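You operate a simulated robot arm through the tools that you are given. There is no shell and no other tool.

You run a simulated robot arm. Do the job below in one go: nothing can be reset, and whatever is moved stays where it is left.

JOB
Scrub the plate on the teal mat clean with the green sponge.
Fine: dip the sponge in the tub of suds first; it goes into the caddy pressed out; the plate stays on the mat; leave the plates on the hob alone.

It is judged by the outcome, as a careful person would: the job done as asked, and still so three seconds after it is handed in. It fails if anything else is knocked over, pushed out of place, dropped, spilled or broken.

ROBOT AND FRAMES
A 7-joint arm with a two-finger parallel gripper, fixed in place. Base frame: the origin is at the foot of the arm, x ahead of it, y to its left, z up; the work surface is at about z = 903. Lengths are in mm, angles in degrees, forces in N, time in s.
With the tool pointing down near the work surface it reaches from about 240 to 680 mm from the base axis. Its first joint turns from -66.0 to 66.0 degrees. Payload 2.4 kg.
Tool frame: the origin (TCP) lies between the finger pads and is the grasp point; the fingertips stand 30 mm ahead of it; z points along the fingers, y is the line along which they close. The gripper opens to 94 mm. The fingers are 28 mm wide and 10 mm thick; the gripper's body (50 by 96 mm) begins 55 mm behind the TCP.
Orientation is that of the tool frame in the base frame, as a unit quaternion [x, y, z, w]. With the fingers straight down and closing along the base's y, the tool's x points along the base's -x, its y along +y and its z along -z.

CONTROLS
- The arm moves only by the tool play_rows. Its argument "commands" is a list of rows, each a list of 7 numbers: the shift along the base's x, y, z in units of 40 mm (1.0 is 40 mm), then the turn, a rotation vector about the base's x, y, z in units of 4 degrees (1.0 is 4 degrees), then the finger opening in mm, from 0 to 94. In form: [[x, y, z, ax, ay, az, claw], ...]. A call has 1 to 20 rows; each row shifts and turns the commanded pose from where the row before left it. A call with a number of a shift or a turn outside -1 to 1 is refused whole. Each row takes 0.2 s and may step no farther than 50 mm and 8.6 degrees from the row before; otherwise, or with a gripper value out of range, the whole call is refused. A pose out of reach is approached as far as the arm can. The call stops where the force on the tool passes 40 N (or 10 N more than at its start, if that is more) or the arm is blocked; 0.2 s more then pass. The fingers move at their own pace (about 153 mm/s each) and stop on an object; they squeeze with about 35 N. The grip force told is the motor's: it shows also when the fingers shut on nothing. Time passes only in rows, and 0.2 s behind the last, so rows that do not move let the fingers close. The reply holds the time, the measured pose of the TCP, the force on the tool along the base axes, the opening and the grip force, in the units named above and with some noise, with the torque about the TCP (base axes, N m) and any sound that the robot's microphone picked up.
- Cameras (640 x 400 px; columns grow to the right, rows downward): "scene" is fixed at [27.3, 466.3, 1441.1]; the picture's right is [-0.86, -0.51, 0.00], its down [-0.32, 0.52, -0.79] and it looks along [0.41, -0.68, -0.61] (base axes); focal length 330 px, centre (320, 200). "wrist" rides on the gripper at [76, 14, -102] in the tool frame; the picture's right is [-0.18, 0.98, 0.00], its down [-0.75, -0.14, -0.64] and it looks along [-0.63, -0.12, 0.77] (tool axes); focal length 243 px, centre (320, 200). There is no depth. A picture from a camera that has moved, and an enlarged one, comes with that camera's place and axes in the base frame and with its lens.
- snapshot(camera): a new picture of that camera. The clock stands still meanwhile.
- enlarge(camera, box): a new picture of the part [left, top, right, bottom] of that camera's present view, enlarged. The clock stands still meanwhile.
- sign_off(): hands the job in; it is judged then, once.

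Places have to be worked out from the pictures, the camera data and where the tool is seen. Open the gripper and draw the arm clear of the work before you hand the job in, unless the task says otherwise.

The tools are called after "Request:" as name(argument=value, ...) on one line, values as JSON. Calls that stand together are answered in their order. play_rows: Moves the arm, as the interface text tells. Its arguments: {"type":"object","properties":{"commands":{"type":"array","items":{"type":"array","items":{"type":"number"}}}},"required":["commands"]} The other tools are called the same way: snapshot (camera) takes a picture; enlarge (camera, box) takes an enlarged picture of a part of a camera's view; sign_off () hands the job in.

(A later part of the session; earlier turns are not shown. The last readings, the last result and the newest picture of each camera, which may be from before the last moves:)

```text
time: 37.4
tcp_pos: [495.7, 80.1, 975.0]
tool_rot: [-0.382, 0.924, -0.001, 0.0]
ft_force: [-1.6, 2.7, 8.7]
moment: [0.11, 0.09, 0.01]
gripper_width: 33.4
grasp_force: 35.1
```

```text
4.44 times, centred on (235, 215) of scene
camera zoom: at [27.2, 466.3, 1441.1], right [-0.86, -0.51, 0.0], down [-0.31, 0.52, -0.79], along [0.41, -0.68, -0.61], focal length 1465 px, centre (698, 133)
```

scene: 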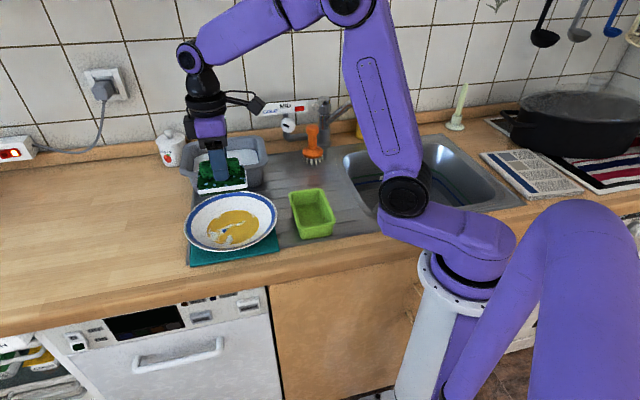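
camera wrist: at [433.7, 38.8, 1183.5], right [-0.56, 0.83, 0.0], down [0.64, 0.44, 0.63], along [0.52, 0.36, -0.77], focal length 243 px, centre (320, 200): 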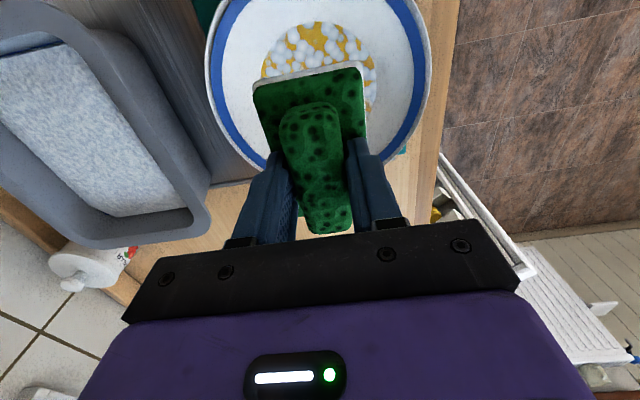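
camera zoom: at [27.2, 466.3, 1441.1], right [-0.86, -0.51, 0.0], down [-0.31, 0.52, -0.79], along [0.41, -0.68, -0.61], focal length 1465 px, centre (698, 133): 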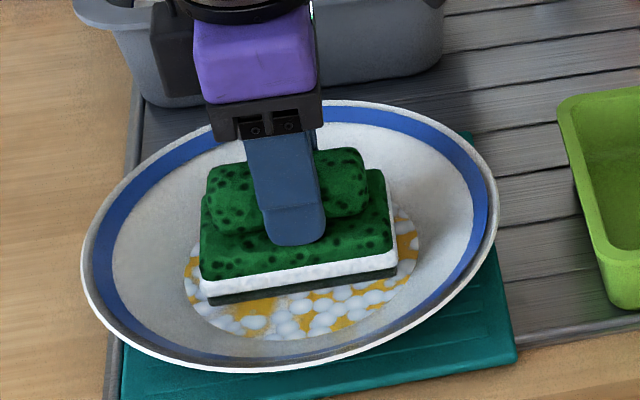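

The larger strokes nudged the plate roughly 8 mm on the mat, since the sponge corners pushed the sloped wall. I'll avoid that; I lift to see what the strokes have achieved.

Request:
play_rows(commands=[[0, 0, 0.4, 0, 0, 0, 15], [0, 0, 0.8, 0, 0, 0, 15], [0, 0, 0.9, 0, 0, 0, 15], [0, 0, 0.9, 0, 0, 0, 15], [0, 0, 0, 0, 0, 0, 15]])

Request:
enlarge(camera="scene", box=[180, 170, 290, 260])

Request:
snapshot(camera="wrist")

```text
time: 38.6
tcp_pos: [493.4, 81.8, 1096.6]
tool_rot: [-0.383, 0.924, -0.001, -0.001]
ft_force: [0.2, 0.2, -0.8]
moment: [0.02, 0.01, 0.02]
gripper_width: 33.6
grasp_force: 34.9
```

```text
4.44 times, centred on (235, 215) of scene
camera zoom: at [27.3, 466.3, 1441.1], right [-0.86, -0.51, 0.0], down [-0.32, 0.52, -0.79], along [0.41, -0.68, -0.61], focal length 1465 px, centre (698, 133)
```

zoom: 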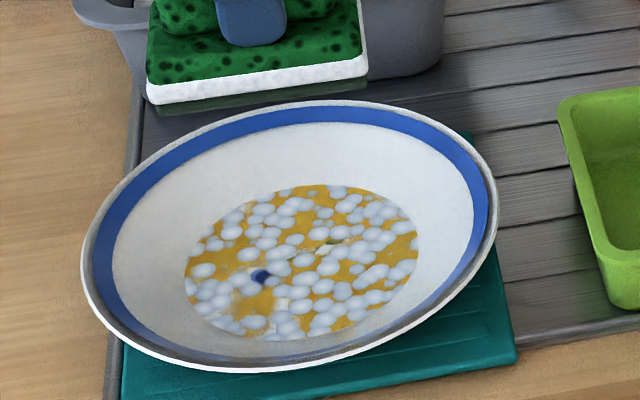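

```text
taken
camera wrist: at [430.6, 38.3, 1200.3], right [-0.56, 0.83, 0.0], down [0.63, 0.43, 0.64], along [0.53, 0.36, -0.77], focal length 243 px, centre (320, 200)
```

wrist: 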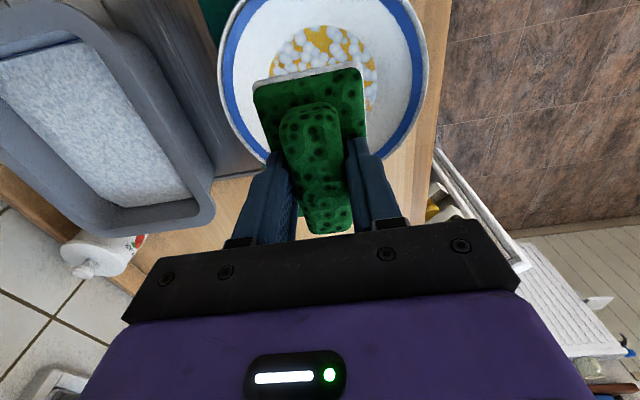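

I look more closely at the stain to judge whether the strokes are removing it.

Request:
enlarge(camera="scene", box=[205, 205, 265, 245])

Request:
enlarge(camera="wrist", box=[240, 0, 400, 110])

```text
10.00 times, centred on (235, 225) of scene
camera zoom: at [27.3, 466.3, 1441.1], right [-0.86, -0.51, 0.0], down [-0.32, 0.52, -0.79], along [0.41, -0.68, -0.61], focal length 3297 px, centre (1170, -50)
```

zoom: 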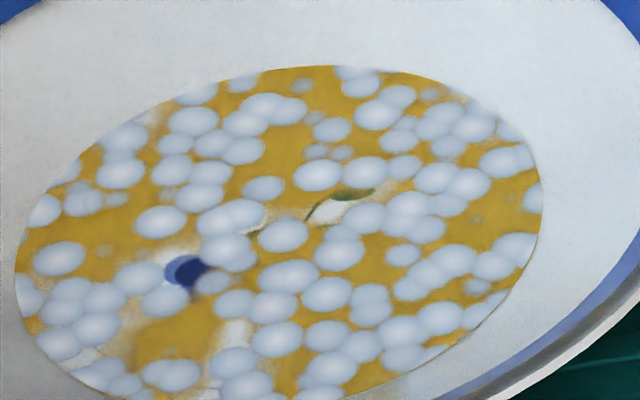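

```text
3.64 times, centred on (320, 55) of wrist
camera zoom: at [430.6, 38.3, 1200.3], right [-0.56, 0.83, 0.0], down [0.63, 0.43, 0.64], along [0.53, 0.36, -0.77], focal length 882 px, centre (320, 727)
```

zoom: 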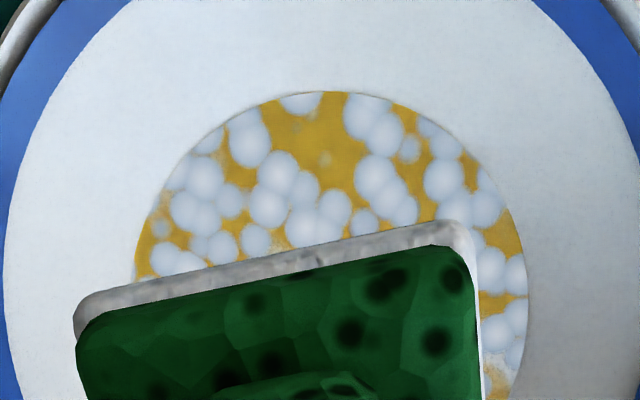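

The stain disc is the plate's flat floor, about 60 mm in radius, so the sponge has only a few mm of play before its corners reach the wall. The plate centre is now about (494.5, 87). I'll go down there and scrub with small strokes combined with turning, which keeps the corners inside.

Request:
play_rows(commands=[[0.03, 0.15, -0.7, 0, 0, 0, 15], [0, 0, -0.8, 0, 0, 0, 15], [0, 0, -0.8, 0, 0, 0, 15], [0, 0, -0.5, 0, 0, 0, 15], [0, 0, -0.15, 0, 0, 0, 15], [0, 0, -0.05, 0, 0, 0, 15], [0, 0, 0, 0, 0, 0, 15]])

```text
time: 40.2
tcp_pos: [497.5, 86.1, 976.6]
tool_rot: [-0.382, 0.924, 0.0, 0.0]
ft_force: [-1.1, -0.3, 5.9]
moment: [-0.06, 0.08, 0.01]
gripper_width: 33.4
grasp_force: 34.6
```

Contact at about 6–7 N. I scrub back and forth ±5 mm, first across and then along the sponge.

Request:
play_rows(commands=[[0.08, -0.08, -0.01, 0, 0, 0, 15], [-0.16, 0.16, 0, 0, 0, 0, 15], [0.16, -0.16, 0, 0, 0, 0, 15], [-0.16, 0.16, 0, 0, 0, 0, 15], [0.16, -0.16, 0, 0, 0, 0, 15], [-0.16, 0.16, 0, 0, 0, 0, 15], [0.16, -0.16, 0, 0, 0, 0, 15], [-0.16, 0.16, 0, 0, 0, 0, 15], [0.16, -0.16, 0, 0, 0, 0, 15], [-0.08, 0.08, 0, 0, 0, 0, 15], [0.07, 0.07, 0, 0, 0, 0, 15], [-0.14, -0.14, 0, 0, 0, 0, 15], [0.14, 0.14, 0, 0, 0, 0, 15], [-0.14, -0.14, 0, 0, 0, 0, 15], [0.14, 0.14, 0, 0, 0, 0, 15], [-0.07, -0.07, 0, 0, 0, 0, 15], [0, 0, 0, 0, 0, 0, 15]])

Request:
enlarge(camera="scene", box=[180, 170, 290, 260])

```text
time: 43.8
tcp_pos: [497.5, 87.6, 975.2]
tool_rot: [-0.383, 0.924, -0.001, 0.002]
ft_force: [4.2, 2.1, 20.2]
moment: [0.02, -0.11, -0.06]
gripper_width: 33.3
grasp_force: 35.3
```

```text
4.44 times, centred on (235, 215) of scene
camera zoom: at [27.1, 466.3, 1441.1], right [-0.86, -0.51, 0.0], down [-0.31, 0.52, -0.79], along [0.41, -0.68, -0.61], focal length 1465 px, centre (698, 133)
```

zoom: 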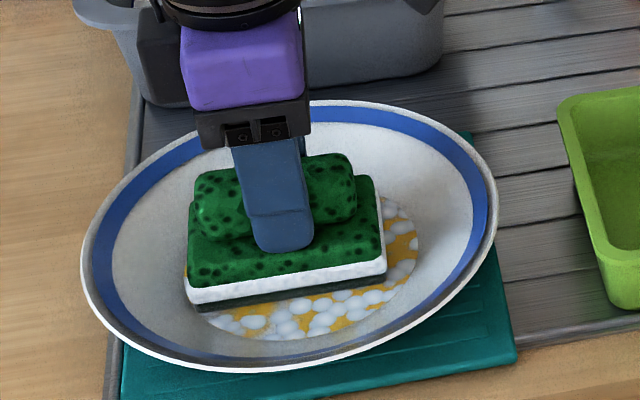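

The plate stayed put and force is 20 N. I lift to check progress.

Request:
play_rows(commands=[[0, 0, 0.4, 0, 0, 0, 15], [0, 0, 0.8, 0, 0, 0, 15], [0, 0, 0.9, 0, 0, 0, 15], [0, 0, 0.9, 0, 0, 0, 15], [0, 0, 0, 0, 0, 0, 15]])

Request:
enlarge(camera="scene", box=[205, 205, 265, 245])

Request:
enlarge(camera="scene", box=[180, 170, 290, 260])

```text
time: 45.0
tcp_pos: [496.1, 87.7, 1095.9]
tool_rot: [-0.383, 0.924, 0.0, -0.001]
ft_force: [-0.1, 0.5, 0.4]
moment: [0.0, 0.03, -0.02]
gripper_width: 33.4
grasp_force: 35.4
```

```text
10.00 times, centred on (235, 225) of scene
camera zoom: at [27.3, 466.3, 1441.1], right [-0.86, -0.51, 0.0], down [-0.32, 0.52, -0.79], along [0.41, -0.68, -0.61], focal length 3297 px, centre (1170, -50)
```

zoom: 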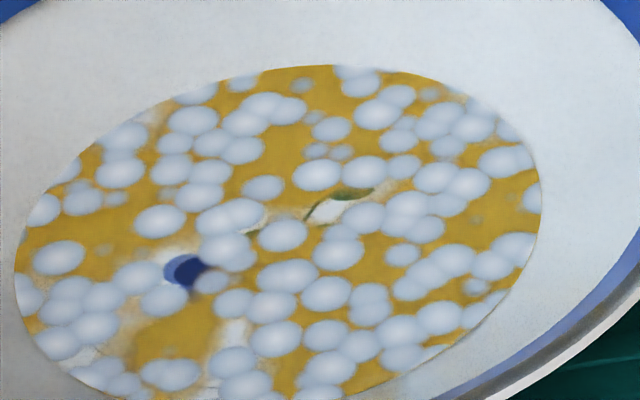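

```text
4.44 times, centred on (235, 215) of scene
camera zoom: at [27.3, 466.3, 1441.1], right [-0.86, -0.51, 0.0], down [-0.32, 0.52, -0.79], along [0.41, -0.68, -0.61], focal length 1465 px, centre (698, 133)
```

zoom: 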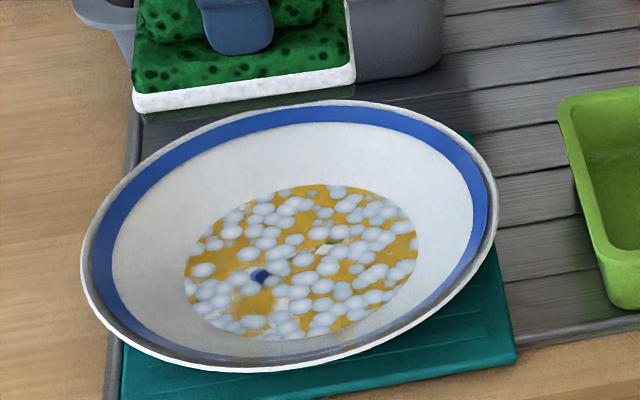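

The pattern is identical, so with the water gone from the sponge these strokes do nothing. The first press at 30 N squeezed it out. I go back to the tub to re-wet the sponge, and will then scrub with much lighter pressure.

Request:
play_rows(commands=[[0.481, -0.547, 0, 0, 0, 0, 15], [0.481, -0.547, 0, 0, 0, 0, 15], [0.481, -0.547, 0, 0, 0, 0, 15], [0.481, -0.547, 0, 0, 0, 0, 15], [0.481, -0.547, 0, 0, 0, 0, 15], [0.481, -0.547, 0, 0, 0, 0, 15], [0.481, -0.547, 0, 0, 0, 0, 15], [0.481, -0.547, 0, 0, 0, 0, 15], [0, 0, -0.7, 0, 0, 0, 15], [0, 0, -0.7, 0, 0, 0, 15], [0, 0, 0, 0, 0, 0, 15]])

Request:
enlarge(camera="wrist", box=[150, 0, 450, 240])

```text
time: 47.4
tcp_pos: [650.6, -88.3, 1038.5]
tool_rot: [-0.382, 0.924, 0.0, -0.001]
ft_force: [0.6, -0.1, -1.4]
moment: [0.0, -0.02, 0.0]
gripper_width: 33.6
grasp_force: 35.1
```

```text
1.67 times, centred on (300, 120) of wrist
camera zoom: at [586.6, -131.0, 1142.2], right [-0.56, 0.83, 0.0], down [0.63, 0.43, 0.64], along [0.53, 0.36, -0.77], focal length 404 px, centre (353, 333)
```

zoom: 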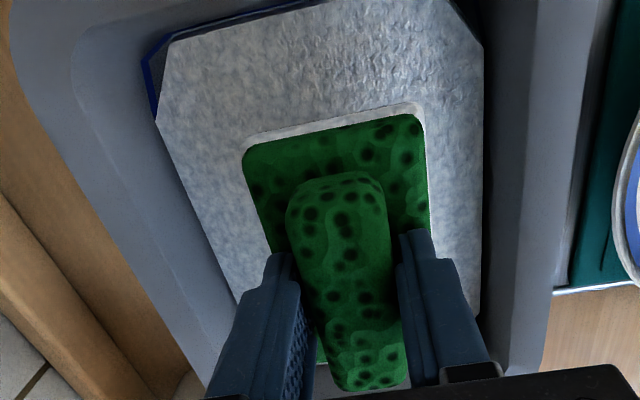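

I'm over the tub, and the sponge body is lighter and without wet spots, so it had indeed been squeezed out. I dip again and lift out.

Request:
play_rows(commands=[[0, 0, -0.32, 0, 0, 0, 15], [0, 0, -0.32, 0, 0, 0, 15], [0, 0, -0.32, 0, 0, 0, 15], [0, 0, -0.32, 0, 0, 0, 15], [0, 0, 0, 0, 0, 0, 15], [0, 0, 0, 0, 0, 0, 15], [0, 0, 0, 0, 0, 0, 15], [0, 0, 0, 0, 0, 0, 15], [0, 0, 0, 0, 0, 0, 15], [0, 0, 0.3, 0, 0, 0, 15], [0, 0, 0.3, 0, 0, 0, 15], [0, 0, 0.35, 0, 0, 0, 15], [0, 0, 0.35, 0, 0, 0, 15], [0, 0, 0, 0, 0, 0, 15], [0, 0, 0, 0, 0, 0, 15], [0, 0, 0, 0, 0, 0, 15], [0, 0, 0, 0, 0, 0, 15], [0, 0, 0, 0, 0, 0, 15]])

Request:
enlarge(camera="wrist", box=[150, 0, 450, 240])

```text
time: 51.2
tcp_pos: [651.4, -88.5, 1039.2]
tool_rot: [-0.382, 0.924, 0.0, -0.002]
ft_force: [0.2, -0.2, -0.8]
moment: [0.03, 0.02, 0.0]
gripper_width: 33.4
grasp_force: 35.1
```

```text
1.67 times, centred on (300, 120) of wrist
camera zoom: at [586.6, -131.0, 1143.6], right [-0.56, 0.83, 0.0], down [0.63, 0.43, 0.64], along [0.53, 0.36, -0.77], focal length 404 px, centre (353, 333)
```

zoom: 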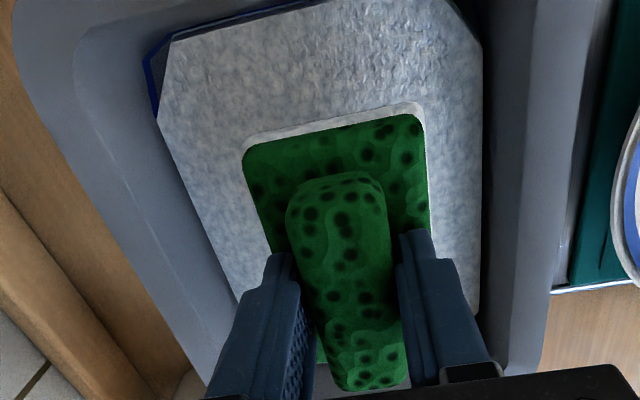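

No wet spots show this time. I check the sponge from the scene camera before deciding.

Request:
enlarge(camera="scene", box=[170, 105, 280, 205])

Request:
enlarge(camera="scene", box=[205, 205, 265, 245])

```text
4.00 times, centred on (225, 155) of scene
camera zoom: at [27.3, 466.3, 1441.1], right [-0.86, -0.51, 0.0], down [-0.32, 0.52, -0.79], along [0.41, -0.68, -0.61], focal length 1319 px, centre (700, 380)
```

zoom: 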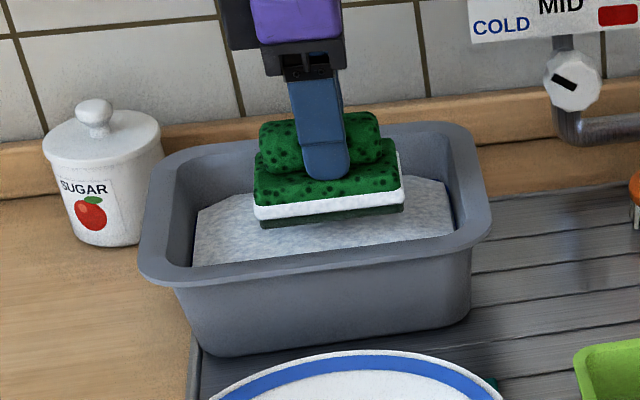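

```text
10.00 times, centred on (235, 225) of scene
camera zoom: at [27.3, 466.3, 1441.1], right [-0.86, -0.51, 0.0], down [-0.32, 0.52, -0.79], along [0.41, -0.68, -0.61], focal length 3297 px, centre (1170, -50)
```

zoom: 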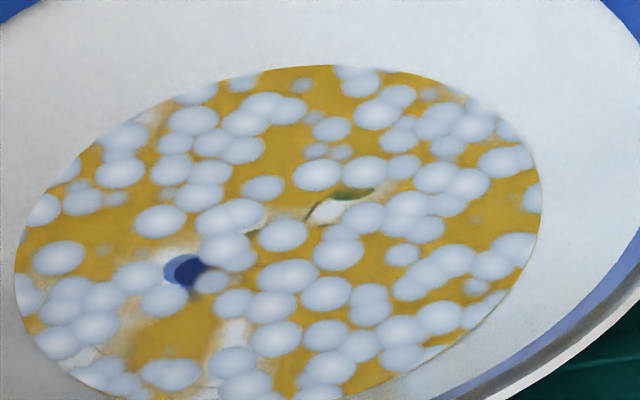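

The sponge may need a longer or deeper soak. I dip again a bit deeper (about 982) for over two seconds.

Request:
play_rows(commands=[[0, 0, -0.36, 0, 0, 0, 15], [0, 0, -0.36, 0, 0, 0, 15], [0, 0, -0.36, 0, 0, 0, 15], [0, 0, -0.36, 0, 0, 0, 15], [0, 0, 0, 0, 0, 0, 15], [0, 0, 0, 0, 0, 0, 15], [0, 0, 0, 0, 0, 0, 15], [0, 0, 0, 0, 0, 0, 15], [0, 0, 0, 0, 0, 0, 15], [0, 0, 0, 0, 0, 0, 15], [0, 0, 0, 0, 0, 0, 15], [0, 0, 0, 0, 0, 0, 15], [0, 0, 0, 0, 0, 0, 15], [0, 0, 0, 0, 0, 0, 15], [0, 0, 0, 0, 0, 0, 15], [0, 0, 0, 0, 0, 0, 15]])

Request:
play_rows(commands=[[0, 0, 0.36, 0, 0, 0, 15], [0, 0, 0.36, 0, 0, 0, 15], [0, 0, 0.36, 0, 0, 0, 15], [0, 0, 0.36, 0, 0, 0, 15], [0, 0, 0, 0, 0, 0, 15], [0, 0, 0, 0, 0, 0, 15]])

Request:
enlarge(camera="wrist", box=[150, 0, 450, 240])

Request:
enlarge(camera="scene", box=[170, 105, 280, 205])

```text
time: 54.6
tcp_pos: [650.8, -87.7, 982.6]
tool_rot: [-0.382, 0.924, -0.001, -0.001]
ft_force: [-0.2, 0.2, -0.7]
moment: [0.01, -0.01, 0.01]
gripper_width: 33.7
grasp_force: 34.9
```

```text
time: 56.0
tcp_pos: [650.8, -88.3, 1039.9]
tool_rot: [-0.384, 0.924, -0.001, -0.001]
ft_force: [0.1, 0.5, -0.8]
moment: [0.01, 0.01, 0.01]
gripper_width: 34.0
grasp_force: 35.0
```

```text
1.67 times, centred on (300, 120) of wrist
camera zoom: at [586.8, -131.3, 1143.6], right [-0.56, 0.83, 0.0], down [0.63, 0.43, 0.64], along [0.53, 0.36, -0.77], focal length 404 px, centre (353, 333)
```

zoom: 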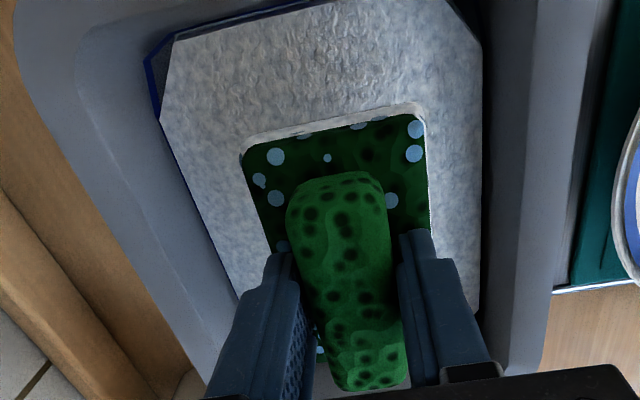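

```text
4.00 times, centred on (225, 155) of scene
camera zoom: at [27.4, 466.3, 1441.1], right [-0.86, -0.51, 0.0], down [-0.32, 0.52, -0.79], along [0.41, -0.68, -0.61], focal length 1319 px, centre (700, 380)
```

zoom: 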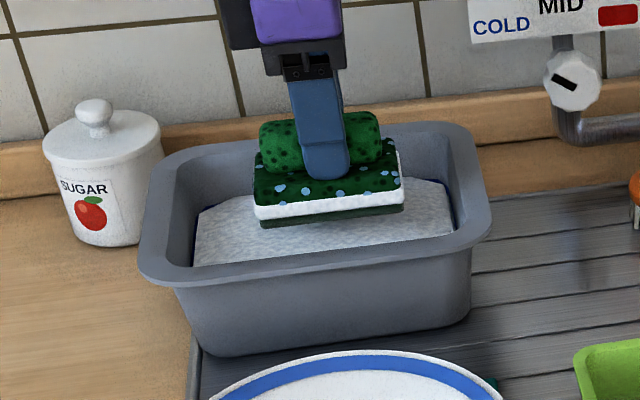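

The sponge is wet again, so a soak of over 1.5 s is needed. I return to the plate centre (495, 87.5) and approach with very light pressure this time.

Request:
play_rows(commands=[[0, 0, 0.7, 0, 0, 0, 15], [0, 0, 0.7, 0, 0, 0, 15], [-0.487, 0.548, 0, 0, 0, 0, 15], [-0.487, 0.548, 0, 0, 0, 0, 15], [-0.487, 0.548, 0, 0, 0, 0, 15], [-0.487, 0.548, 0, 0, 0, 0, 15], [-0.487, 0.548, 0, 0, 0, 0, 15], [-0.487, 0.548, 0, 0, 0, 0, 15], [-0.487, 0.548, 0, 0, 0, 0, 15], [-0.487, 0.548, 0, 0, 0, 0, 15], [0, 0, -0.7, 0, 0, 0, 15], [0, 0, -0.8, 0, 0, 0, 15], [0, 0, -0.8, 0, 0, 0, 15], [0, 0, -0.5, 0, 0, 0, 15], [0, 0, 0, 0, 0, 0, 15]])

```text
time: 59.2
tcp_pos: [495.0, 86.2, 985.0]
tool_rot: [-0.382, 0.924, -0.001, 0.0]
ft_force: [-0.7, 0.6, -1.4]
moment: [0.02, 0.01, -0.02]
gripper_width: 33.9
grasp_force: 34.5
```

I'm at z≈985 over the stain. I step down gently to find light contact.

Request:
play_rows(commands=[[0, 0.02, -0.1, 0, 0, 0, 15], [0, 0, -0.08, 0, 0, 0, 15], [0, 0, 0, 0, 0, 0, 15]])

Request:
play_rows(commands=[[0, 0, -0.02, 0, 0, 0, 15], [0, 0, 0, 0, 0, 0, 15]])

```text
time: 60.0
tcp_pos: [493.7, 87.9, 978.0]
tool_rot: [-0.383, 0.924, 0.0, -0.001]
ft_force: [-0.3, -0.2, -0.1]
moment: [0.0, -0.02, -0.03]
gripper_width: 34.1
grasp_force: 35.5
```

```text
time: 60.6
tcp_pos: [495.2, 88.4, 976.2]
tool_rot: [-0.382, 0.924, 0.0, 0.0]
ft_force: [-0.7, -0.5, -1.6]
moment: [0.01, 0.0, 0.01]
gripper_width: 33.7
grasp_force: 35.1
```

Still just off the plate; another 0.6 mm.

Request:
play_rows(commands=[[0, 0, -0.015, 0, 0, 0, 15], [0, 0, 0, 0, 0, 0, 15]])

Request:
play_rows(commands=[[0, 0, -0.01, 0, 0, 0, 15], [0, 0, 0, 0, 0, 0, 15]])

```text
time: 61.2
tcp_pos: [496.1, 87.2, 975.5]
tool_rot: [-0.381, 0.925, 0.0, 0.0]
ft_force: [-1.3, 0.8, 4.4]
moment: [0.11, -0.04, 0.0]
gripper_width: 33.6
grasp_force: 35.1
```

```text
time: 61.8
tcp_pos: [494.7, 87.6, 975.7]
tool_rot: [-0.382, 0.924, 0.0, 0.0]
ft_force: [-2.1, 0.1, 13.6]
moment: [-0.01, 0.06, -0.04]
gripper_width: 33.5
grasp_force: 35.3
```

About 14 N now. I check the sponge's wetness and the suds before stroking.

Request:
enlarge(camera="scene", box=[180, 170, 290, 260])

```text
4.44 times, centred on (235, 215) of scene
camera zoom: at [27.1, 466.2, 1441.1], right [-0.86, -0.51, 0.0], down [-0.31, 0.52, -0.79], along [0.41, -0.68, -0.61], focal length 1465 px, centre (698, 133)
```

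zoom: 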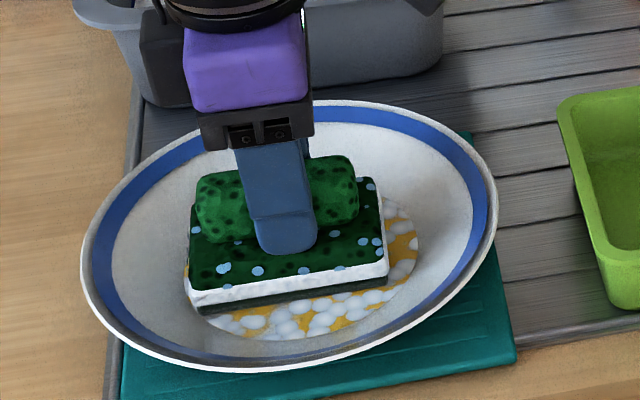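

Still wet at 14 N. I ease up slightly and do gentle ±5 mm strokes, then check for any change.

Request:
play_rows(commands=[[0.09, -0.09, 0.006, 0, 0, 0, 15], [-0.09, 0.09, 0, 0, 0, 0, 15], [-0.09, 0.09, 0, 0, 0, 0, 15], [0.09, -0.09, 0, 0, 0, 0, 15], [0.09, -0.09, 0, 0, 0, 0, 15], [-0.09, 0.09, 0, 0, 0, 0, 15], [-0.09, 0.09, 0, 0, 0, 0, 15], [0.09, -0.09, 0, 0, 0, 0, 15], [0.09, -0.09, 0, 0, 0, 0, 15], [-0.09, 0.09, 0, 0, 0, 0, 15], [-0.09, 0.09, 0, 0, 0, 0, 15], [0.09, -0.09, 0, 0, 0, 0, 15], [0, 0, 0, 0, 0, 0, 15]])

Request:
enlarge(camera="scene", box=[180, 170, 290, 260])

Request:
enlarge(camera="scene", box=[205, 205, 265, 245])

```text
time: 64.6
tcp_pos: [494.0, 89.3, 975.5]
tool_rot: [-0.383, 0.924, -0.001, 0.0]
ft_force: [-9.6, 4.4, 27.3]
moment: [0.31, 0.15, 0.06]
gripper_width: 33.6
grasp_force: 35.4
```

```text
4.44 times, centred on (235, 215) of scene
camera zoom: at [26.6, 466.3, 1441.1], right [-0.86, -0.51, 0.0], down [-0.31, 0.52, -0.79], along [0.41, -0.68, -0.61], focal length 1465 px, centre (698, 133)
```

zoom: 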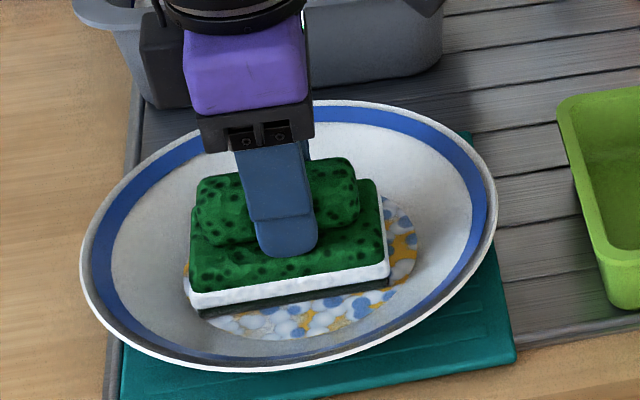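

```text
10.00 times, centred on (235, 225) of scene
camera zoom: at [26.6, 466.3, 1441.1], right [-0.86, -0.51, 0.0], down [-0.31, 0.52, -0.79], along [0.41, -0.68, -0.61], focal length 3297 px, centre (1170, -50)
```

zoom: 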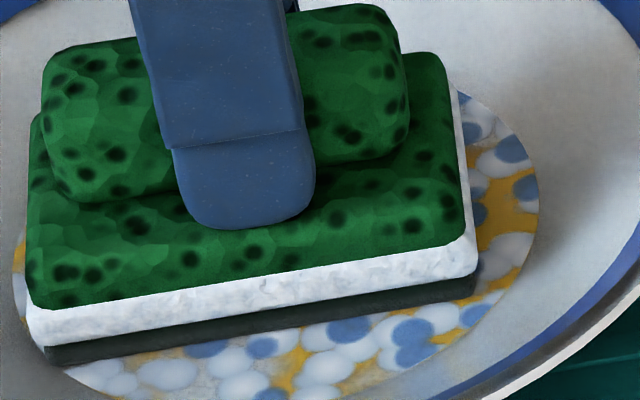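

The force crept up to 27 N during the strokes and squeezed the water out, but more suds and water are now on the stain. I lift and look at the whole disc.

Request:
play_rows(commands=[[0, 0, 0.4, 0, 0, 0, 15], [0, 0, 0.8, 0, 0, 0, 15], [0, 0, 0.9, 0, 0, 0, 15], [0, 0, 0.9, 0, 0, 0, 15], [0, 0, 0, 0, 0, 0, 15]])

Request:
enlarge(camera="scene", box=[205, 205, 265, 245])

Request:
enlarge(camera="scene", box=[180, 150, 290, 260])

```text
time: 65.8
tcp_pos: [495.8, 88.5, 1095.7]
tool_rot: [-0.383, 0.924, -0.001, 0.0]
ft_force: [0.0, -0.5, -0.4]
moment: [0.0, -0.02, -0.01]
gripper_width: 33.5
grasp_force: 35.3
```

```text
10.00 times, centred on (235, 225) of scene
camera zoom: at [27.3, 466.3, 1441.1], right [-0.86, -0.51, 0.0], down [-0.32, 0.52, -0.79], along [0.41, -0.68, -0.61], focal length 3297 px, centre (1170, -50)
```

zoom: 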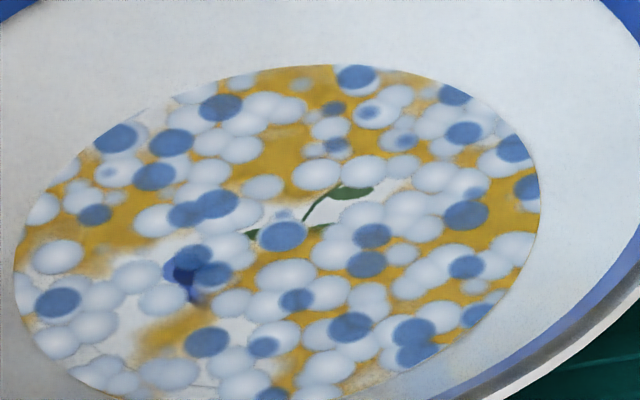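

```text
3.64 times, centred on (235, 205) of scene
camera zoom: at [27.3, 466.3, 1441.1], right [-0.86, -0.51, 0.0], down [-0.32, 0.52, -0.79], along [0.41, -0.68, -0.61], focal length 1199 px, centre (629, 182)
```

zoom: 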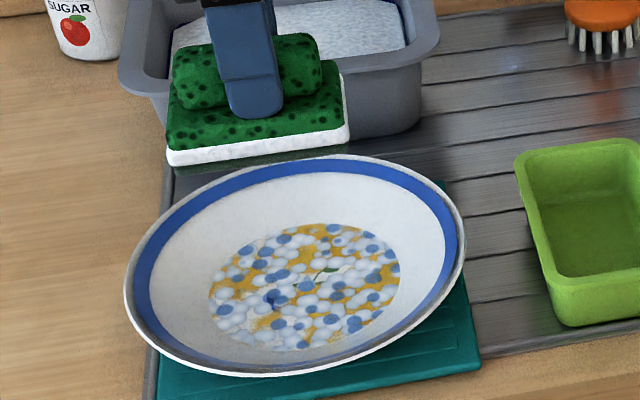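

Real progress: the yellow has receded where the wet sponge worked. I also notice the sponge sits about 6–7 mm off the TCP along its length, which pushed one end against the wall. I re-wet it with a long dip, then scrub properly centred (TCP about (490.5, 83.5)) with lighter force.

Request:
play_rows(commands=[[0.481, -0.55, 0, 0, 0, 0, 15], [0.481, -0.55, 0, 0, 0, 0, 15], [0.481, -0.55, 0, 0, 0, 0, 15], [0.481, -0.55, 0, 0, 0, 0, 15], [0.481, -0.55, 0, 0, 0, 0, 15], [0.481, -0.55, 0, 0, 0, 0, 15], [0.481, -0.55, 0, 0, 0, 0, 15], [0.481, -0.55, 0, 0, 0, 0, 15], [0, 0, -0.7, 0, 0, 0, 15], [0, 0, -0.7, 0, 0, 0, 15], [0, 0, 0, 0, 0, 0, 15]])

Request:
play_rows(commands=[[0, 0, -0.36, 0, 0, 0, 15], [0, 0, -0.36, 0, 0, 0, 15], [0, 0, -0.36, 0, 0, 0, 15], [0, 0, -0.36, 0, 0, 0, 15], [0, 0, 0, 0, 0, 0, 15], [0, 0, 0, 0, 0, 0, 15], [0, 0, 0, 0, 0, 0, 15], [0, 0, 0, 0, 0, 0, 15], [0, 0, 0, 0, 0, 0, 15], [0, 0, 0, 0, 0, 0, 15], [0, 0, 0, 0, 0, 0, 15], [0, 0, 0, 0, 0, 0, 15], [0, 0, 0, 0, 0, 0, 15], [0, 0, 0, 0, 0, 0, 15], [0, 0, 0.36, 0, 0, 0, 15], [0, 0, 0.36, 0, 0, 0, 15], [0, 0, 0.36, 0, 0, 0, 15], [0, 0, 0.36, 0, 0, 0, 15], [0, 0, 0, 0, 0, 0, 15], [0, 0, 0, 0, 0, 0, 15]])

Request:
enlarge(camera="scene", box=[170, 105, 280, 205])

```text
time: 68.2
tcp_pos: [648.1, -88.0, 1039.6]
tool_rot: [-0.382, 0.924, -0.001, -0.001]
ft_force: [0.5, 0.1, 0.1]
moment: [0.0, -0.03, -0.02]
gripper_width: 33.6
grasp_force: 34.9
```

```text
time: 72.4
tcp_pos: [647.8, -88.1, 1038.6]
tool_rot: [-0.382, 0.924, 0.0, -0.001]
ft_force: [-0.3, 0.3, -1.5]
moment: [-0.05, -0.01, 0.0]
gripper_width: 33.7
grasp_force: 35.0
```

```text
4.00 times, centred on (225, 155) of scene
camera zoom: at [27.4, 466.3, 1441.1], right [-0.86, -0.51, 0.0], down [-0.32, 0.52, -0.79], along [0.41, -0.68, -0.61], focal length 1319 px, centre (700, 380)
```

zoom: 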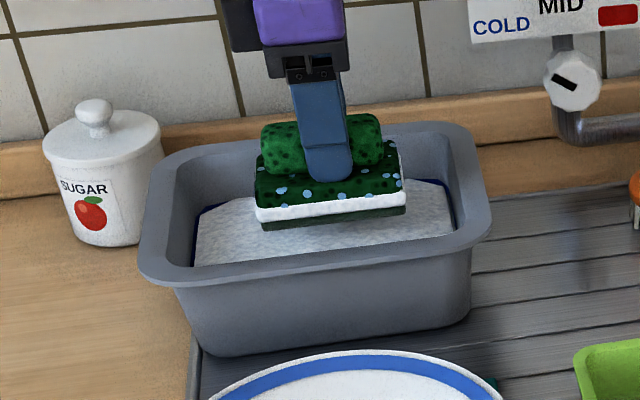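

Wet again. I return, now aiming the TCP at (490.5, 83.5) so the sponge itself is centred on the stain.

Request:
play_rows(commands=[[0, 0, 0.7, 0, 0, 0, 15], [0, 0, 0.7, 0, 0, 0, 15], [-0.492, 0.536, 0, 0, 0, 0, 15], [-0.492, 0.536, 0, 0, 0, 0, 15], [-0.492, 0.536, 0, 0, 0, 0, 15], [-0.492, 0.536, 0, 0, 0, 0, 15], [-0.492, 0.536, 0, 0, 0, 0, 15], [-0.492, 0.536, 0, 0, 0, 0, 15], [-0.492, 0.536, 0, 0, 0, 0, 15], [-0.492, 0.536, 0, 0, 0, 0, 15], [0, 0, -0.7, 0, 0, 0, 15], [0, 0, -0.8, 0, 0, 0, 15], [0, 0, -0.8, 0, 0, 0, 15], [0, 0, -0.5, 0, 0, 0, 15], [0, 0, -0.1, 0, 0, 0, 15], [0, 0, 0, 0, 0, 0, 15]])

Request:
enlarge(camera="scene", box=[180, 170, 290, 260])

```text
time: 75.8
tcp_pos: [490.0, 82.5, 979.8]
tool_rot: [-0.381, 0.924, 0.0, 0.0]
ft_force: [-0.2, 0.1, -1.3]
moment: [-0.03, 0.01, 0.02]
gripper_width: 33.9
grasp_force: 34.8
```

```text
4.44 times, centred on (235, 215) of scene
camera zoom: at [27.3, 466.3, 1441.1], right [-0.86, -0.51, 0.0], down [-0.32, 0.52, -0.79], along [0.41, -0.68, -0.61], focal length 1465 px, centre (698, 133)
```

zoom: 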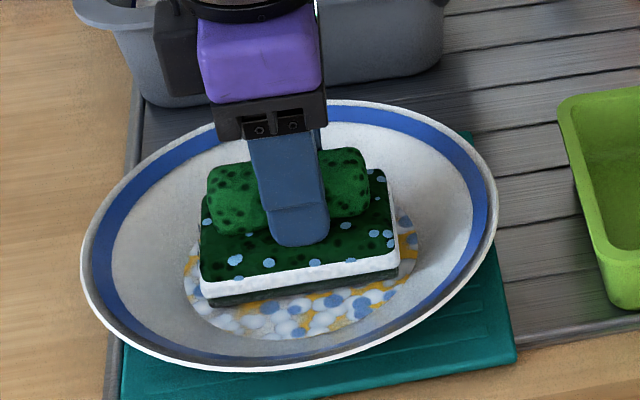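

Well centred now. I step down to light contact.

Request:
play_rows(commands=[[-0.02, 0.03, -0.07, 0, 0, 0, 15], [0, 0, 0, 0, 0, 0, 15]])

Request:
play_rows(commands=[[0, 0, -0.015, 0, 0, 0, 15], [0, 0, 0, 0, 0, 0, 15]])

```text
time: 76.4
tcp_pos: [489.7, 83.8, 975.1]
tool_rot: [-0.383, 0.924, 0.0, -0.001]
ft_force: [0.3, -0.1, -1.2]
moment: [0.0, -0.02, 0.05]
gripper_width: 33.7
grasp_force: 34.7
```

```text
time: 77.0
tcp_pos: [490.2, 84.4, 974.9]
tool_rot: [-0.382, 0.924, 0.001, 0.0]
ft_force: [0.5, -0.6, 3.6]
moment: [0.06, -0.02, 0.05]
gripper_width: 34.0
grasp_force: 35.4
```

Light contact at about 4.5 N. I scrub with small strokes in both directions.

Request:
play_rows(commands=[[0.09, -0.09, 0, 0, 0, 0, 15], [-0.09, 0.09, 0, 0, 0, 0, 15], [-0.09, 0.09, 0, 0, 0, 0, 15], [0.09, -0.09, 0, 0, 0, 0, 15], [0.09, -0.09, 0, 0, 0, 0, 15], [-0.09, 0.09, 0, 0, 0, 0, 15], [-0.09, 0.09, 0, 0, 0, 0, 15], [0.09, -0.09, 0, 0, 0, 0, 15], [0, 0, 0, 0, 0, 0, 15]])

Request:
enlarge(camera="scene", box=[180, 170, 290, 260])

```text
time: 79.0
tcp_pos: [488.4, 85.4, 976.2]
tool_rot: [-0.383, 0.924, 0.0, 0.0]
ft_force: [-0.6, 2.6, 6.5]
moment: [0.2, -0.03, 0.06]
gripper_width: 33.7
grasp_force: 35.0
```

```text
4.44 times, centred on (235, 215) of scene
camera zoom: at [27.2, 466.3, 1441.1], right [-0.86, -0.51, 0.0], down [-0.31, 0.52, -0.79], along [0.41, -0.68, -0.61], focal length 1465 px, centre (698, 133)
```

zoom: 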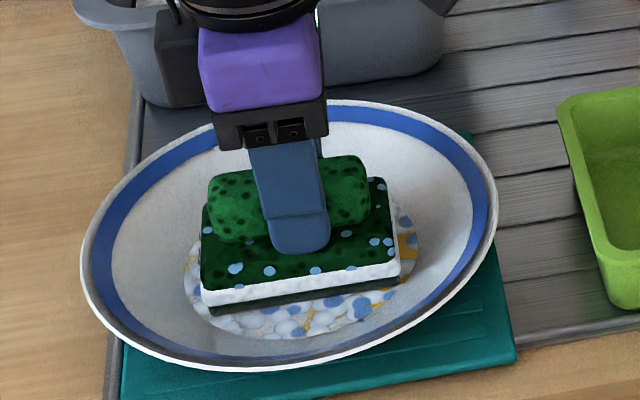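

The sponge stays wet at about 7 N and the yellow is shrinking. I continue with more strokes, across, along, and in small circles.

Request:
play_rows(commands=[[0.1, -0.1, 0, 0, 0, 0, 15], [-0.1, 0.1, 0, 0, 0, 0, 15], [-0.1, 0.1, 0, 0, 0, 0, 15], [0.1, -0.1, 0, 0, 0, 0, 15], [0.08, 0.08, 0, 0, 0, 0, 15], [-0.08, -0.08, 0, 0, 0, 0, 15], [-0.08, -0.08, 0, 0, 0, 0, 15], [0.08, 0.08, 0, 0, 0, 0, 15], [0.1, -0.1, 0, 0, 0, 0, 15], [-0.1, 0.1, 0, 0, 0, 0, 15], [-0.1, 0.1, 0, 0, 0, 0, 15], [0.1, -0.1, 0, 0, 0, 0, 15], [0.08, 0.08, 0, 0, 0, 0, 15], [-0.08, -0.08, 0, 0, 0, 0, 15], [-0.08, -0.08, 0, 0, 0, 0, 15], [0.08, 0.08, 0, 0, 0, 0, 15], [0, 0, 0, 0, 0, 0, 15]])

Request:
enlarge(camera="scene", box=[180, 170, 290, 260])

```text
time: 82.6
tcp_pos: [488.6, 81.5, 975.9]
tool_rot: [-0.382, 0.924, -0.001, -0.001]
ft_force: [-3.3, -4.5, 14.5]
moment: [-0.12, -0.03, -0.04]
gripper_width: 33.6
grasp_force: 35.1
```

```text
4.44 times, centred on (235, 215) of scene
camera zoom: at [27.0, 466.1, 1441.2], right [-0.86, -0.51, 0.0], down [-0.31, 0.52, -0.79], along [0.41, -0.68, -0.61], focal length 1465 px, centre (698, 133)
```

zoom: 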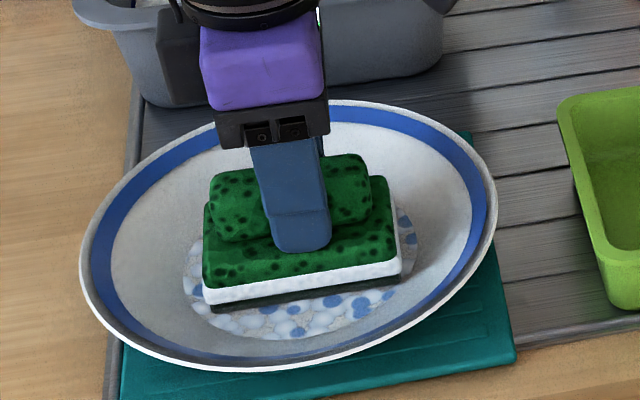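

The visible yellow is gone now. I lift to look at the whole disc.

Request:
play_rows(commands=[[0, 0, 0.4, 0, 0, 0, 15], [0, 0, 0.8, 0, 0, 0, 15], [0, 0, 0.9, 0, 0, 0, 15], [0, 0, 0.9, 0, 0, 0, 15], [0, 0, 0, 0, 0, 0, 15]])

Request:
enlarge(camera="scene", box=[205, 205, 265, 245])

Request:
enlarge(camera="scene", box=[180, 150, 290, 260])

Request:
snapshot(camera="scene")

```text
time: 83.8
tcp_pos: [489.3, 85.0, 1097.3]
tool_rot: [-0.383, 0.924, 0.0, -0.001]
ft_force: [-0.8, -0.4, -0.1]
moment: [0.03, -0.04, 0.0]
gripper_width: 33.6
grasp_force: 34.6
```

```text
10.00 times, centred on (235, 225) of scene
camera zoom: at [27.3, 466.3, 1441.1], right [-0.86, -0.51, 0.0], down [-0.32, 0.52, -0.79], along [0.41, -0.68, -0.61], focal length 3297 px, centre (1170, -50)
```

zoom: 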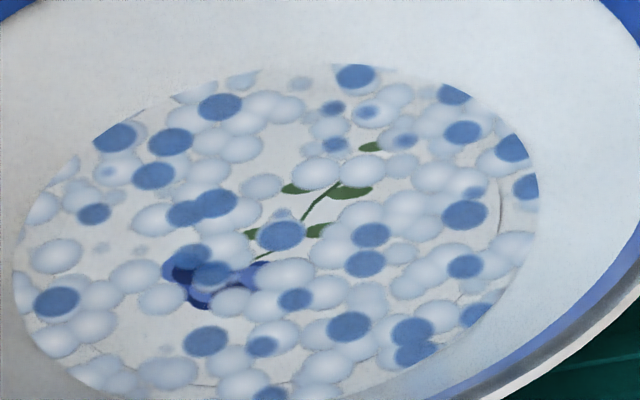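

```text
3.64 times, centred on (235, 205) of scene
camera zoom: at [27.3, 466.3, 1441.1], right [-0.86, -0.51, 0.0], down [-0.32, 0.52, -0.79], along [0.41, -0.68, -0.61], focal length 1199 px, centre (629, 182)
```

zoom: 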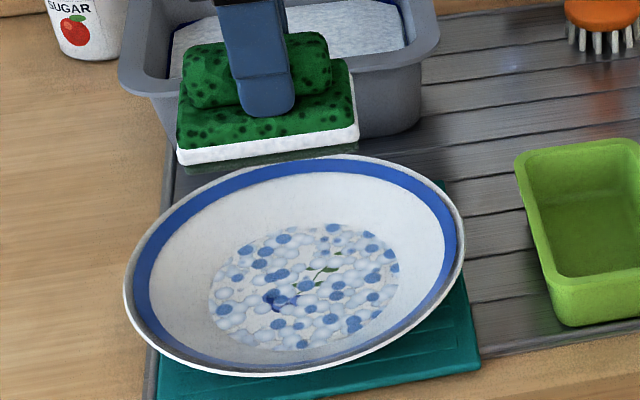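

```text
taken
```

scene: 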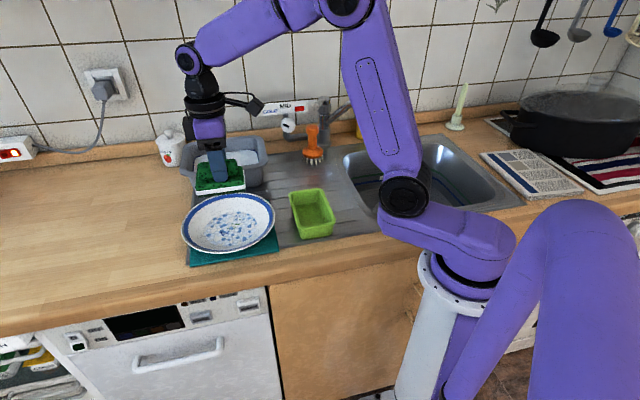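

The plate's stain is completely gone: only its flower decor plus suds and water drops remain, and it is still on the mat. Next the sponge must be pressed out. I carry it to the draining board at its original spot, turning back to -45°, and will press it firmly there.

Request:
play_rows(commands=[[-0.02, -0.255, 0, 0, 0, -0.98, 15], [-0.02, -0.255, 0, 0, 0, -0.98, 15], [-0.02, -0.255, 0, 0, 0, -0.98, 15], [-0.02, -0.255, 0, 0, 0, -0.98, 15], [-0.02, -0.255, 0, 0, 0, -0.98, 15], [-0.02, -0.255, 0, 0, 0, -0.98, 15], [-0.02, -0.255, 0, 0, 0, -0.98, 15], [-0.02, -0.255, 0, 0, 0, -0.98, 15], [-0.02, -0.255, 0, 0, 0, -0.98, 15], [-0.02, -0.255, 0, 0, 0, -0.98, 15], [-0.02, -0.255, 0, 0, 0, -0.98, 15], [-0.02, -0.255, 0, 0, 0, -0.98, 15], [-0.02, -0.255, 0, 0, 0, -0.98, 15], [-0.02, -0.255, 0, 0, 0, -0.98, 15], [-0.02, -0.255, 0, 0, 0, -0.98, 15], [-0.02, -0.255, 0, 0, 0, -0.98, 15], [-0.02, -0.255, 0, 0, 0, -0.98, 15], [-0.02, -0.255, 0, 0, 0, -0.98, 15], [-0.02, -0.255, 0, 0, 0, -0.98, 15], [-0.02, -0.255, 0, 0, 0, -0.98, 15]])

Request:
play_rows(commands=[[-0.02, -0.255, 0, 0, 0, -0.98, 15], [-0.02, -0.255, 0, 0, 0, -0.98, 15], [-0.02, -0.255, 0, 0, 0, -0.98, 15], [0, 0, 0, 0, 0, 0, 15], [0, 0, 0, 0, 0, 0, 15]])

Request:
snapshot(camera="wrist")

Request:
snapshot(camera="scene")

Request:
enlarge(camera="scene", box=[170, 160, 350, 275])

```text
time: 88.0
tcp_pos: [474.0, -120.4, 1096.1]
tool_rot: [0.288, 0.958, 0.0, -0.001]
ft_force: [0.5, 0.9, -0.7]
moment: [-0.01, 0.02, -0.01]
gripper_width: 33.5
grasp_force: 35.3
```

```text
time: 89.2
tcp_pos: [471.8, -150.9, 1095.3]
tool_rot: [0.385, 0.923, 0.001, -0.001]
ft_force: [0.4, 0.2, -0.5]
moment: [-0.01, 0.03, -0.01]
gripper_width: 33.6
grasp_force: 34.6
```

```text
taken
camera wrist: at [427.9, -85.3, 1199.3], right [0.83, 0.56, 0.0], down [0.43, -0.64, 0.64], along [0.36, -0.53, -0.77], focal length 243 px, centre (320, 200)
```

wrist: 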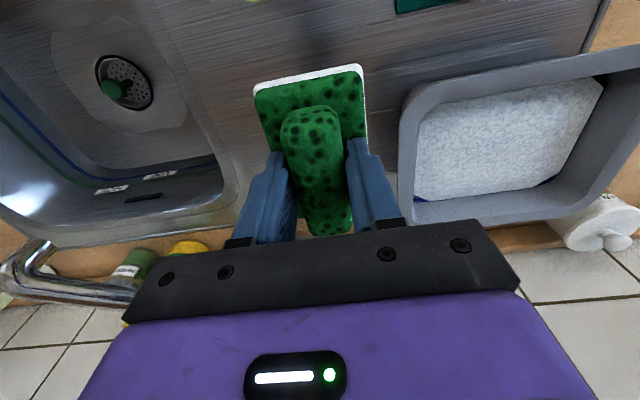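

```text
taken
```

scene: 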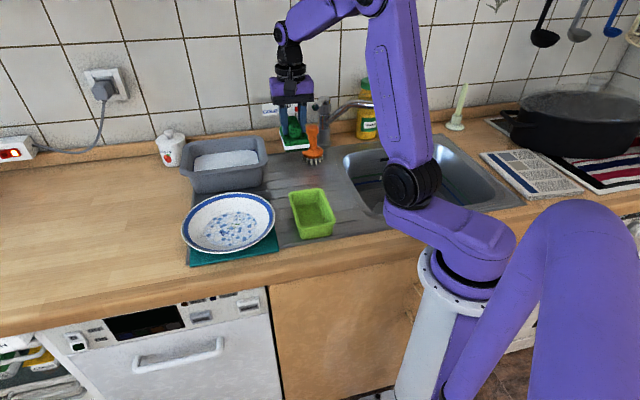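

```text
3.48 times, centred on (260, 218) of scene
camera zoom: at [27.3, 466.3, 1441.1], right [-0.86, -0.51, 0.0], down [-0.32, 0.52, -0.79], along [0.41, -0.68, -0.61], focal length 1147 px, centre (529, 139)
```

zoom: 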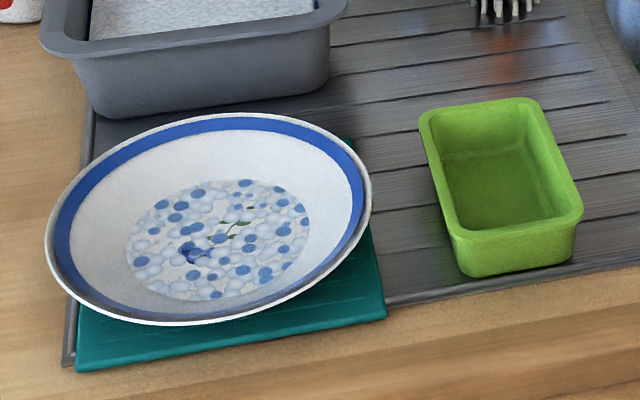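

Nothing else was disturbed. I lower the sponge onto the draining board to press it out.

Request:
play_rows(commands=[[0, 0, -0.75, 0, 0, 0, 15], [0, 0, -0.75, 0, 0, 0, 15], [0, 0, -0.75, 0, 0, 0, 15], [0, 0, -0.7, 0, 0, 0, 15], [0, 0, -0.2, 0, 0, 0, 15], [0, 0, 0, 0, 0, 0, 15]])

Request:
play_rows(commands=[[0, 0, -0.06, 0, 0, 0, 15], [0, 0, -0.04, 0, 0, 0, 15], [0, 0, 0, 0, 0, 0, 15]])

```text
time: 90.6
tcp_pos: [471.9, -150.0, 969.9]
tool_rot: [0.384, 0.923, 0.001, -0.001]
ft_force: [0.1, -0.3, 0.0]
moment: [0.0, -0.02, 0.02]
gripper_width: 33.7
grasp_force: 35.1
```

```text
time: 91.4
tcp_pos: [471.7, -149.7, 965.7]
tool_rot: [0.384, 0.923, 0.0, -0.001]
ft_force: [1.6, -0.6, -0.8]
moment: [0.01, -0.01, 0.03]
gripper_width: 33.3
grasp_force: 34.7
```

Contact should come at about 962. I continue in small steps.

Request:
play_rows(commands=[[0, 0, -0.05, 0, 0, 0, 15], [0, 0, -0.04, 0, 0, 0, 15], [0, 0, 0, 0, 0, 0, 15]])

Request:
play_rows(commands=[[0, 0, -0.03, 0, 0, 0, 15], [0, 0, 0, 0, 0, 0, 15]])

```text
time: 92.2
tcp_pos: [471.4, -150.9, 962.8]
tool_rot: [0.384, 0.923, 0.001, 0.001]
ft_force: [-3.8, 2.9, 17.2]
moment: [0.15, 0.23, 0.01]
gripper_width: 33.8
grasp_force: 34.6
```

```text
time: 92.8
tcp_pos: [471.5, -150.2, 962.8]
tool_rot: [0.385, 0.923, 0.0, 0.001]
ft_force: [-1.6, 1.9, 8.0]
moment: [0.15, 0.25, -0.03]
gripper_width: 33.6
grasp_force: 35.4
stopped in row 2: the force on the tool passed its limit at 41 N (the readings are from after the stop); the commanded pose is now the measured one
```

It peaked at 41 N and relaxed. I apply a steadier press of around 30 N and hold it for a second.

Request:
play_rows(commands=[[0, 0, -0.02, 0, 0, 0, 15], [0, 0, -0.005, 0, 0, 0, 15], [0, 0, 0, 0, 0, 0, 15], [0, 0, 0, 0, 0, 0, 15], [0, 0, 0, 0, 0, 0, 15], [0, 0, 0, 0, 0, 0, 15], [0, 0, 0, 0, 0, 0, 15]])

Request:
enlarge(camera="scene", box=[250, 100, 350, 220])

```text
time: 93.9
tcp_pos: [472.4, -150.1, 962.7]
tool_rot: [0.384, 0.923, 0.001, 0.002]
ft_force: [-1.5, 0.4, 9.1]
moment: [0.17, 0.25, 0.03]
gripper_width: 33.4
grasp_force: 35.5
stopped in row 5: the force on the tool passed its limit at 41 N (the readings are from after the stop); the commanded pose is now the measured one
```

```text
3.33 times, centred on (300, 160) of scene
camera zoom: at [27.2, 466.3, 1441.1], right [-0.86, -0.51, 0.0], down [-0.31, 0.52, -0.79], along [0.41, -0.68, -0.61], focal length 1099 px, centre (387, 333)
```

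zoom: 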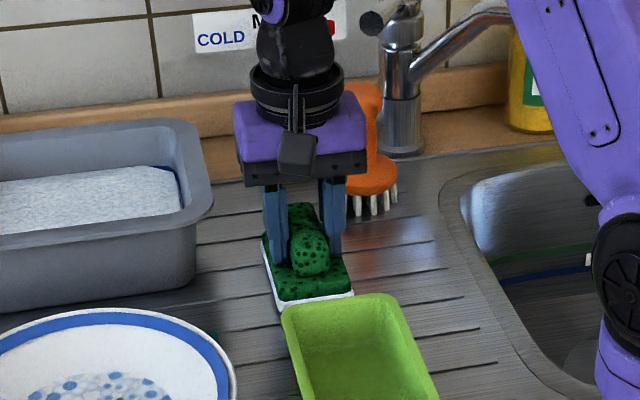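

The sponge is pressed out: no wet spots, and no mess on the board. I lift it and move above the caddy, estimated to be centred at about (355, -39), with its long axis already matching the sponge.

Request:
play_rows(commands=[[0, 0, 0.4, 0, 0, 0, 15], [0, 0, 0.8, 0, 0, 0, 15], [0, 0, 0.9, 0, 0, 0, 15], [0, 0, 0.9, 0, 0, 0, 15], [-0.605, 0.578, 0.1, 0, 0, 0, 15], [-0.605, 0.578, 0, 0, 0, 0, 15], [-0.605, 0.578, 0, 0, 0, 0, 15], [-0.605, 0.578, 0, 0, 0, 0, 15], [-0.605, 0.578, 0, 0, 0, 0, 15], [0, 0, 0, 0, 0, 0, 15], [0, 0, 0, 0, 0, 0, 15]])

Request:
snapshot(camera="wrist")

Request:
enlarge(camera="scene", box=[250, 120, 370, 250])

```text
time: 96.3
tcp_pos: [351.6, -35.0, 1085.1]
tool_rot: [0.385, 0.923, 0.0, 0.002]
ft_force: [0.5, 0.0, -0.4]
moment: [-0.01, 0.02, -0.01]
gripper_width: 33.6
grasp_force: 35.3
```

```text
taken
camera wrist: at [307.7, 30.2, 1188.4], right [0.83, 0.56, 0.0], down [0.43, -0.63, 0.64], along [0.36, -0.53, -0.76], focal length 243 px, centre (320, 200)
```

wrist: 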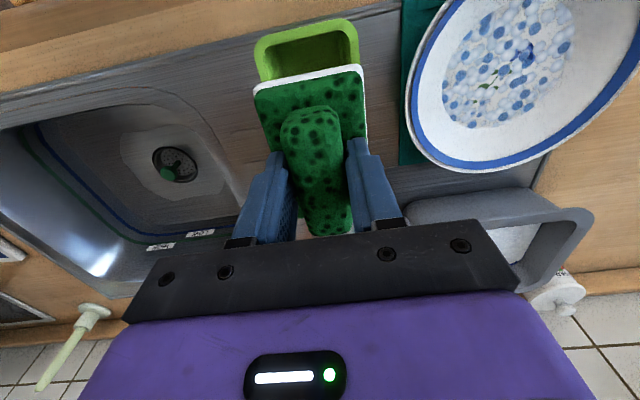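

```text
3.08 times, centred on (310, 185) of scene
camera zoom: at [27.3, 466.3, 1441.1], right [-0.86, -0.51, 0.0], down [-0.32, 0.52, -0.79], along [0.41, -0.68, -0.61], focal length 1014 px, centre (351, 246)
```

zoom: 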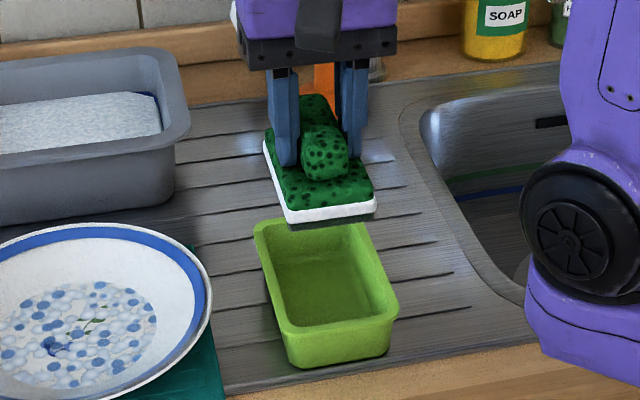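

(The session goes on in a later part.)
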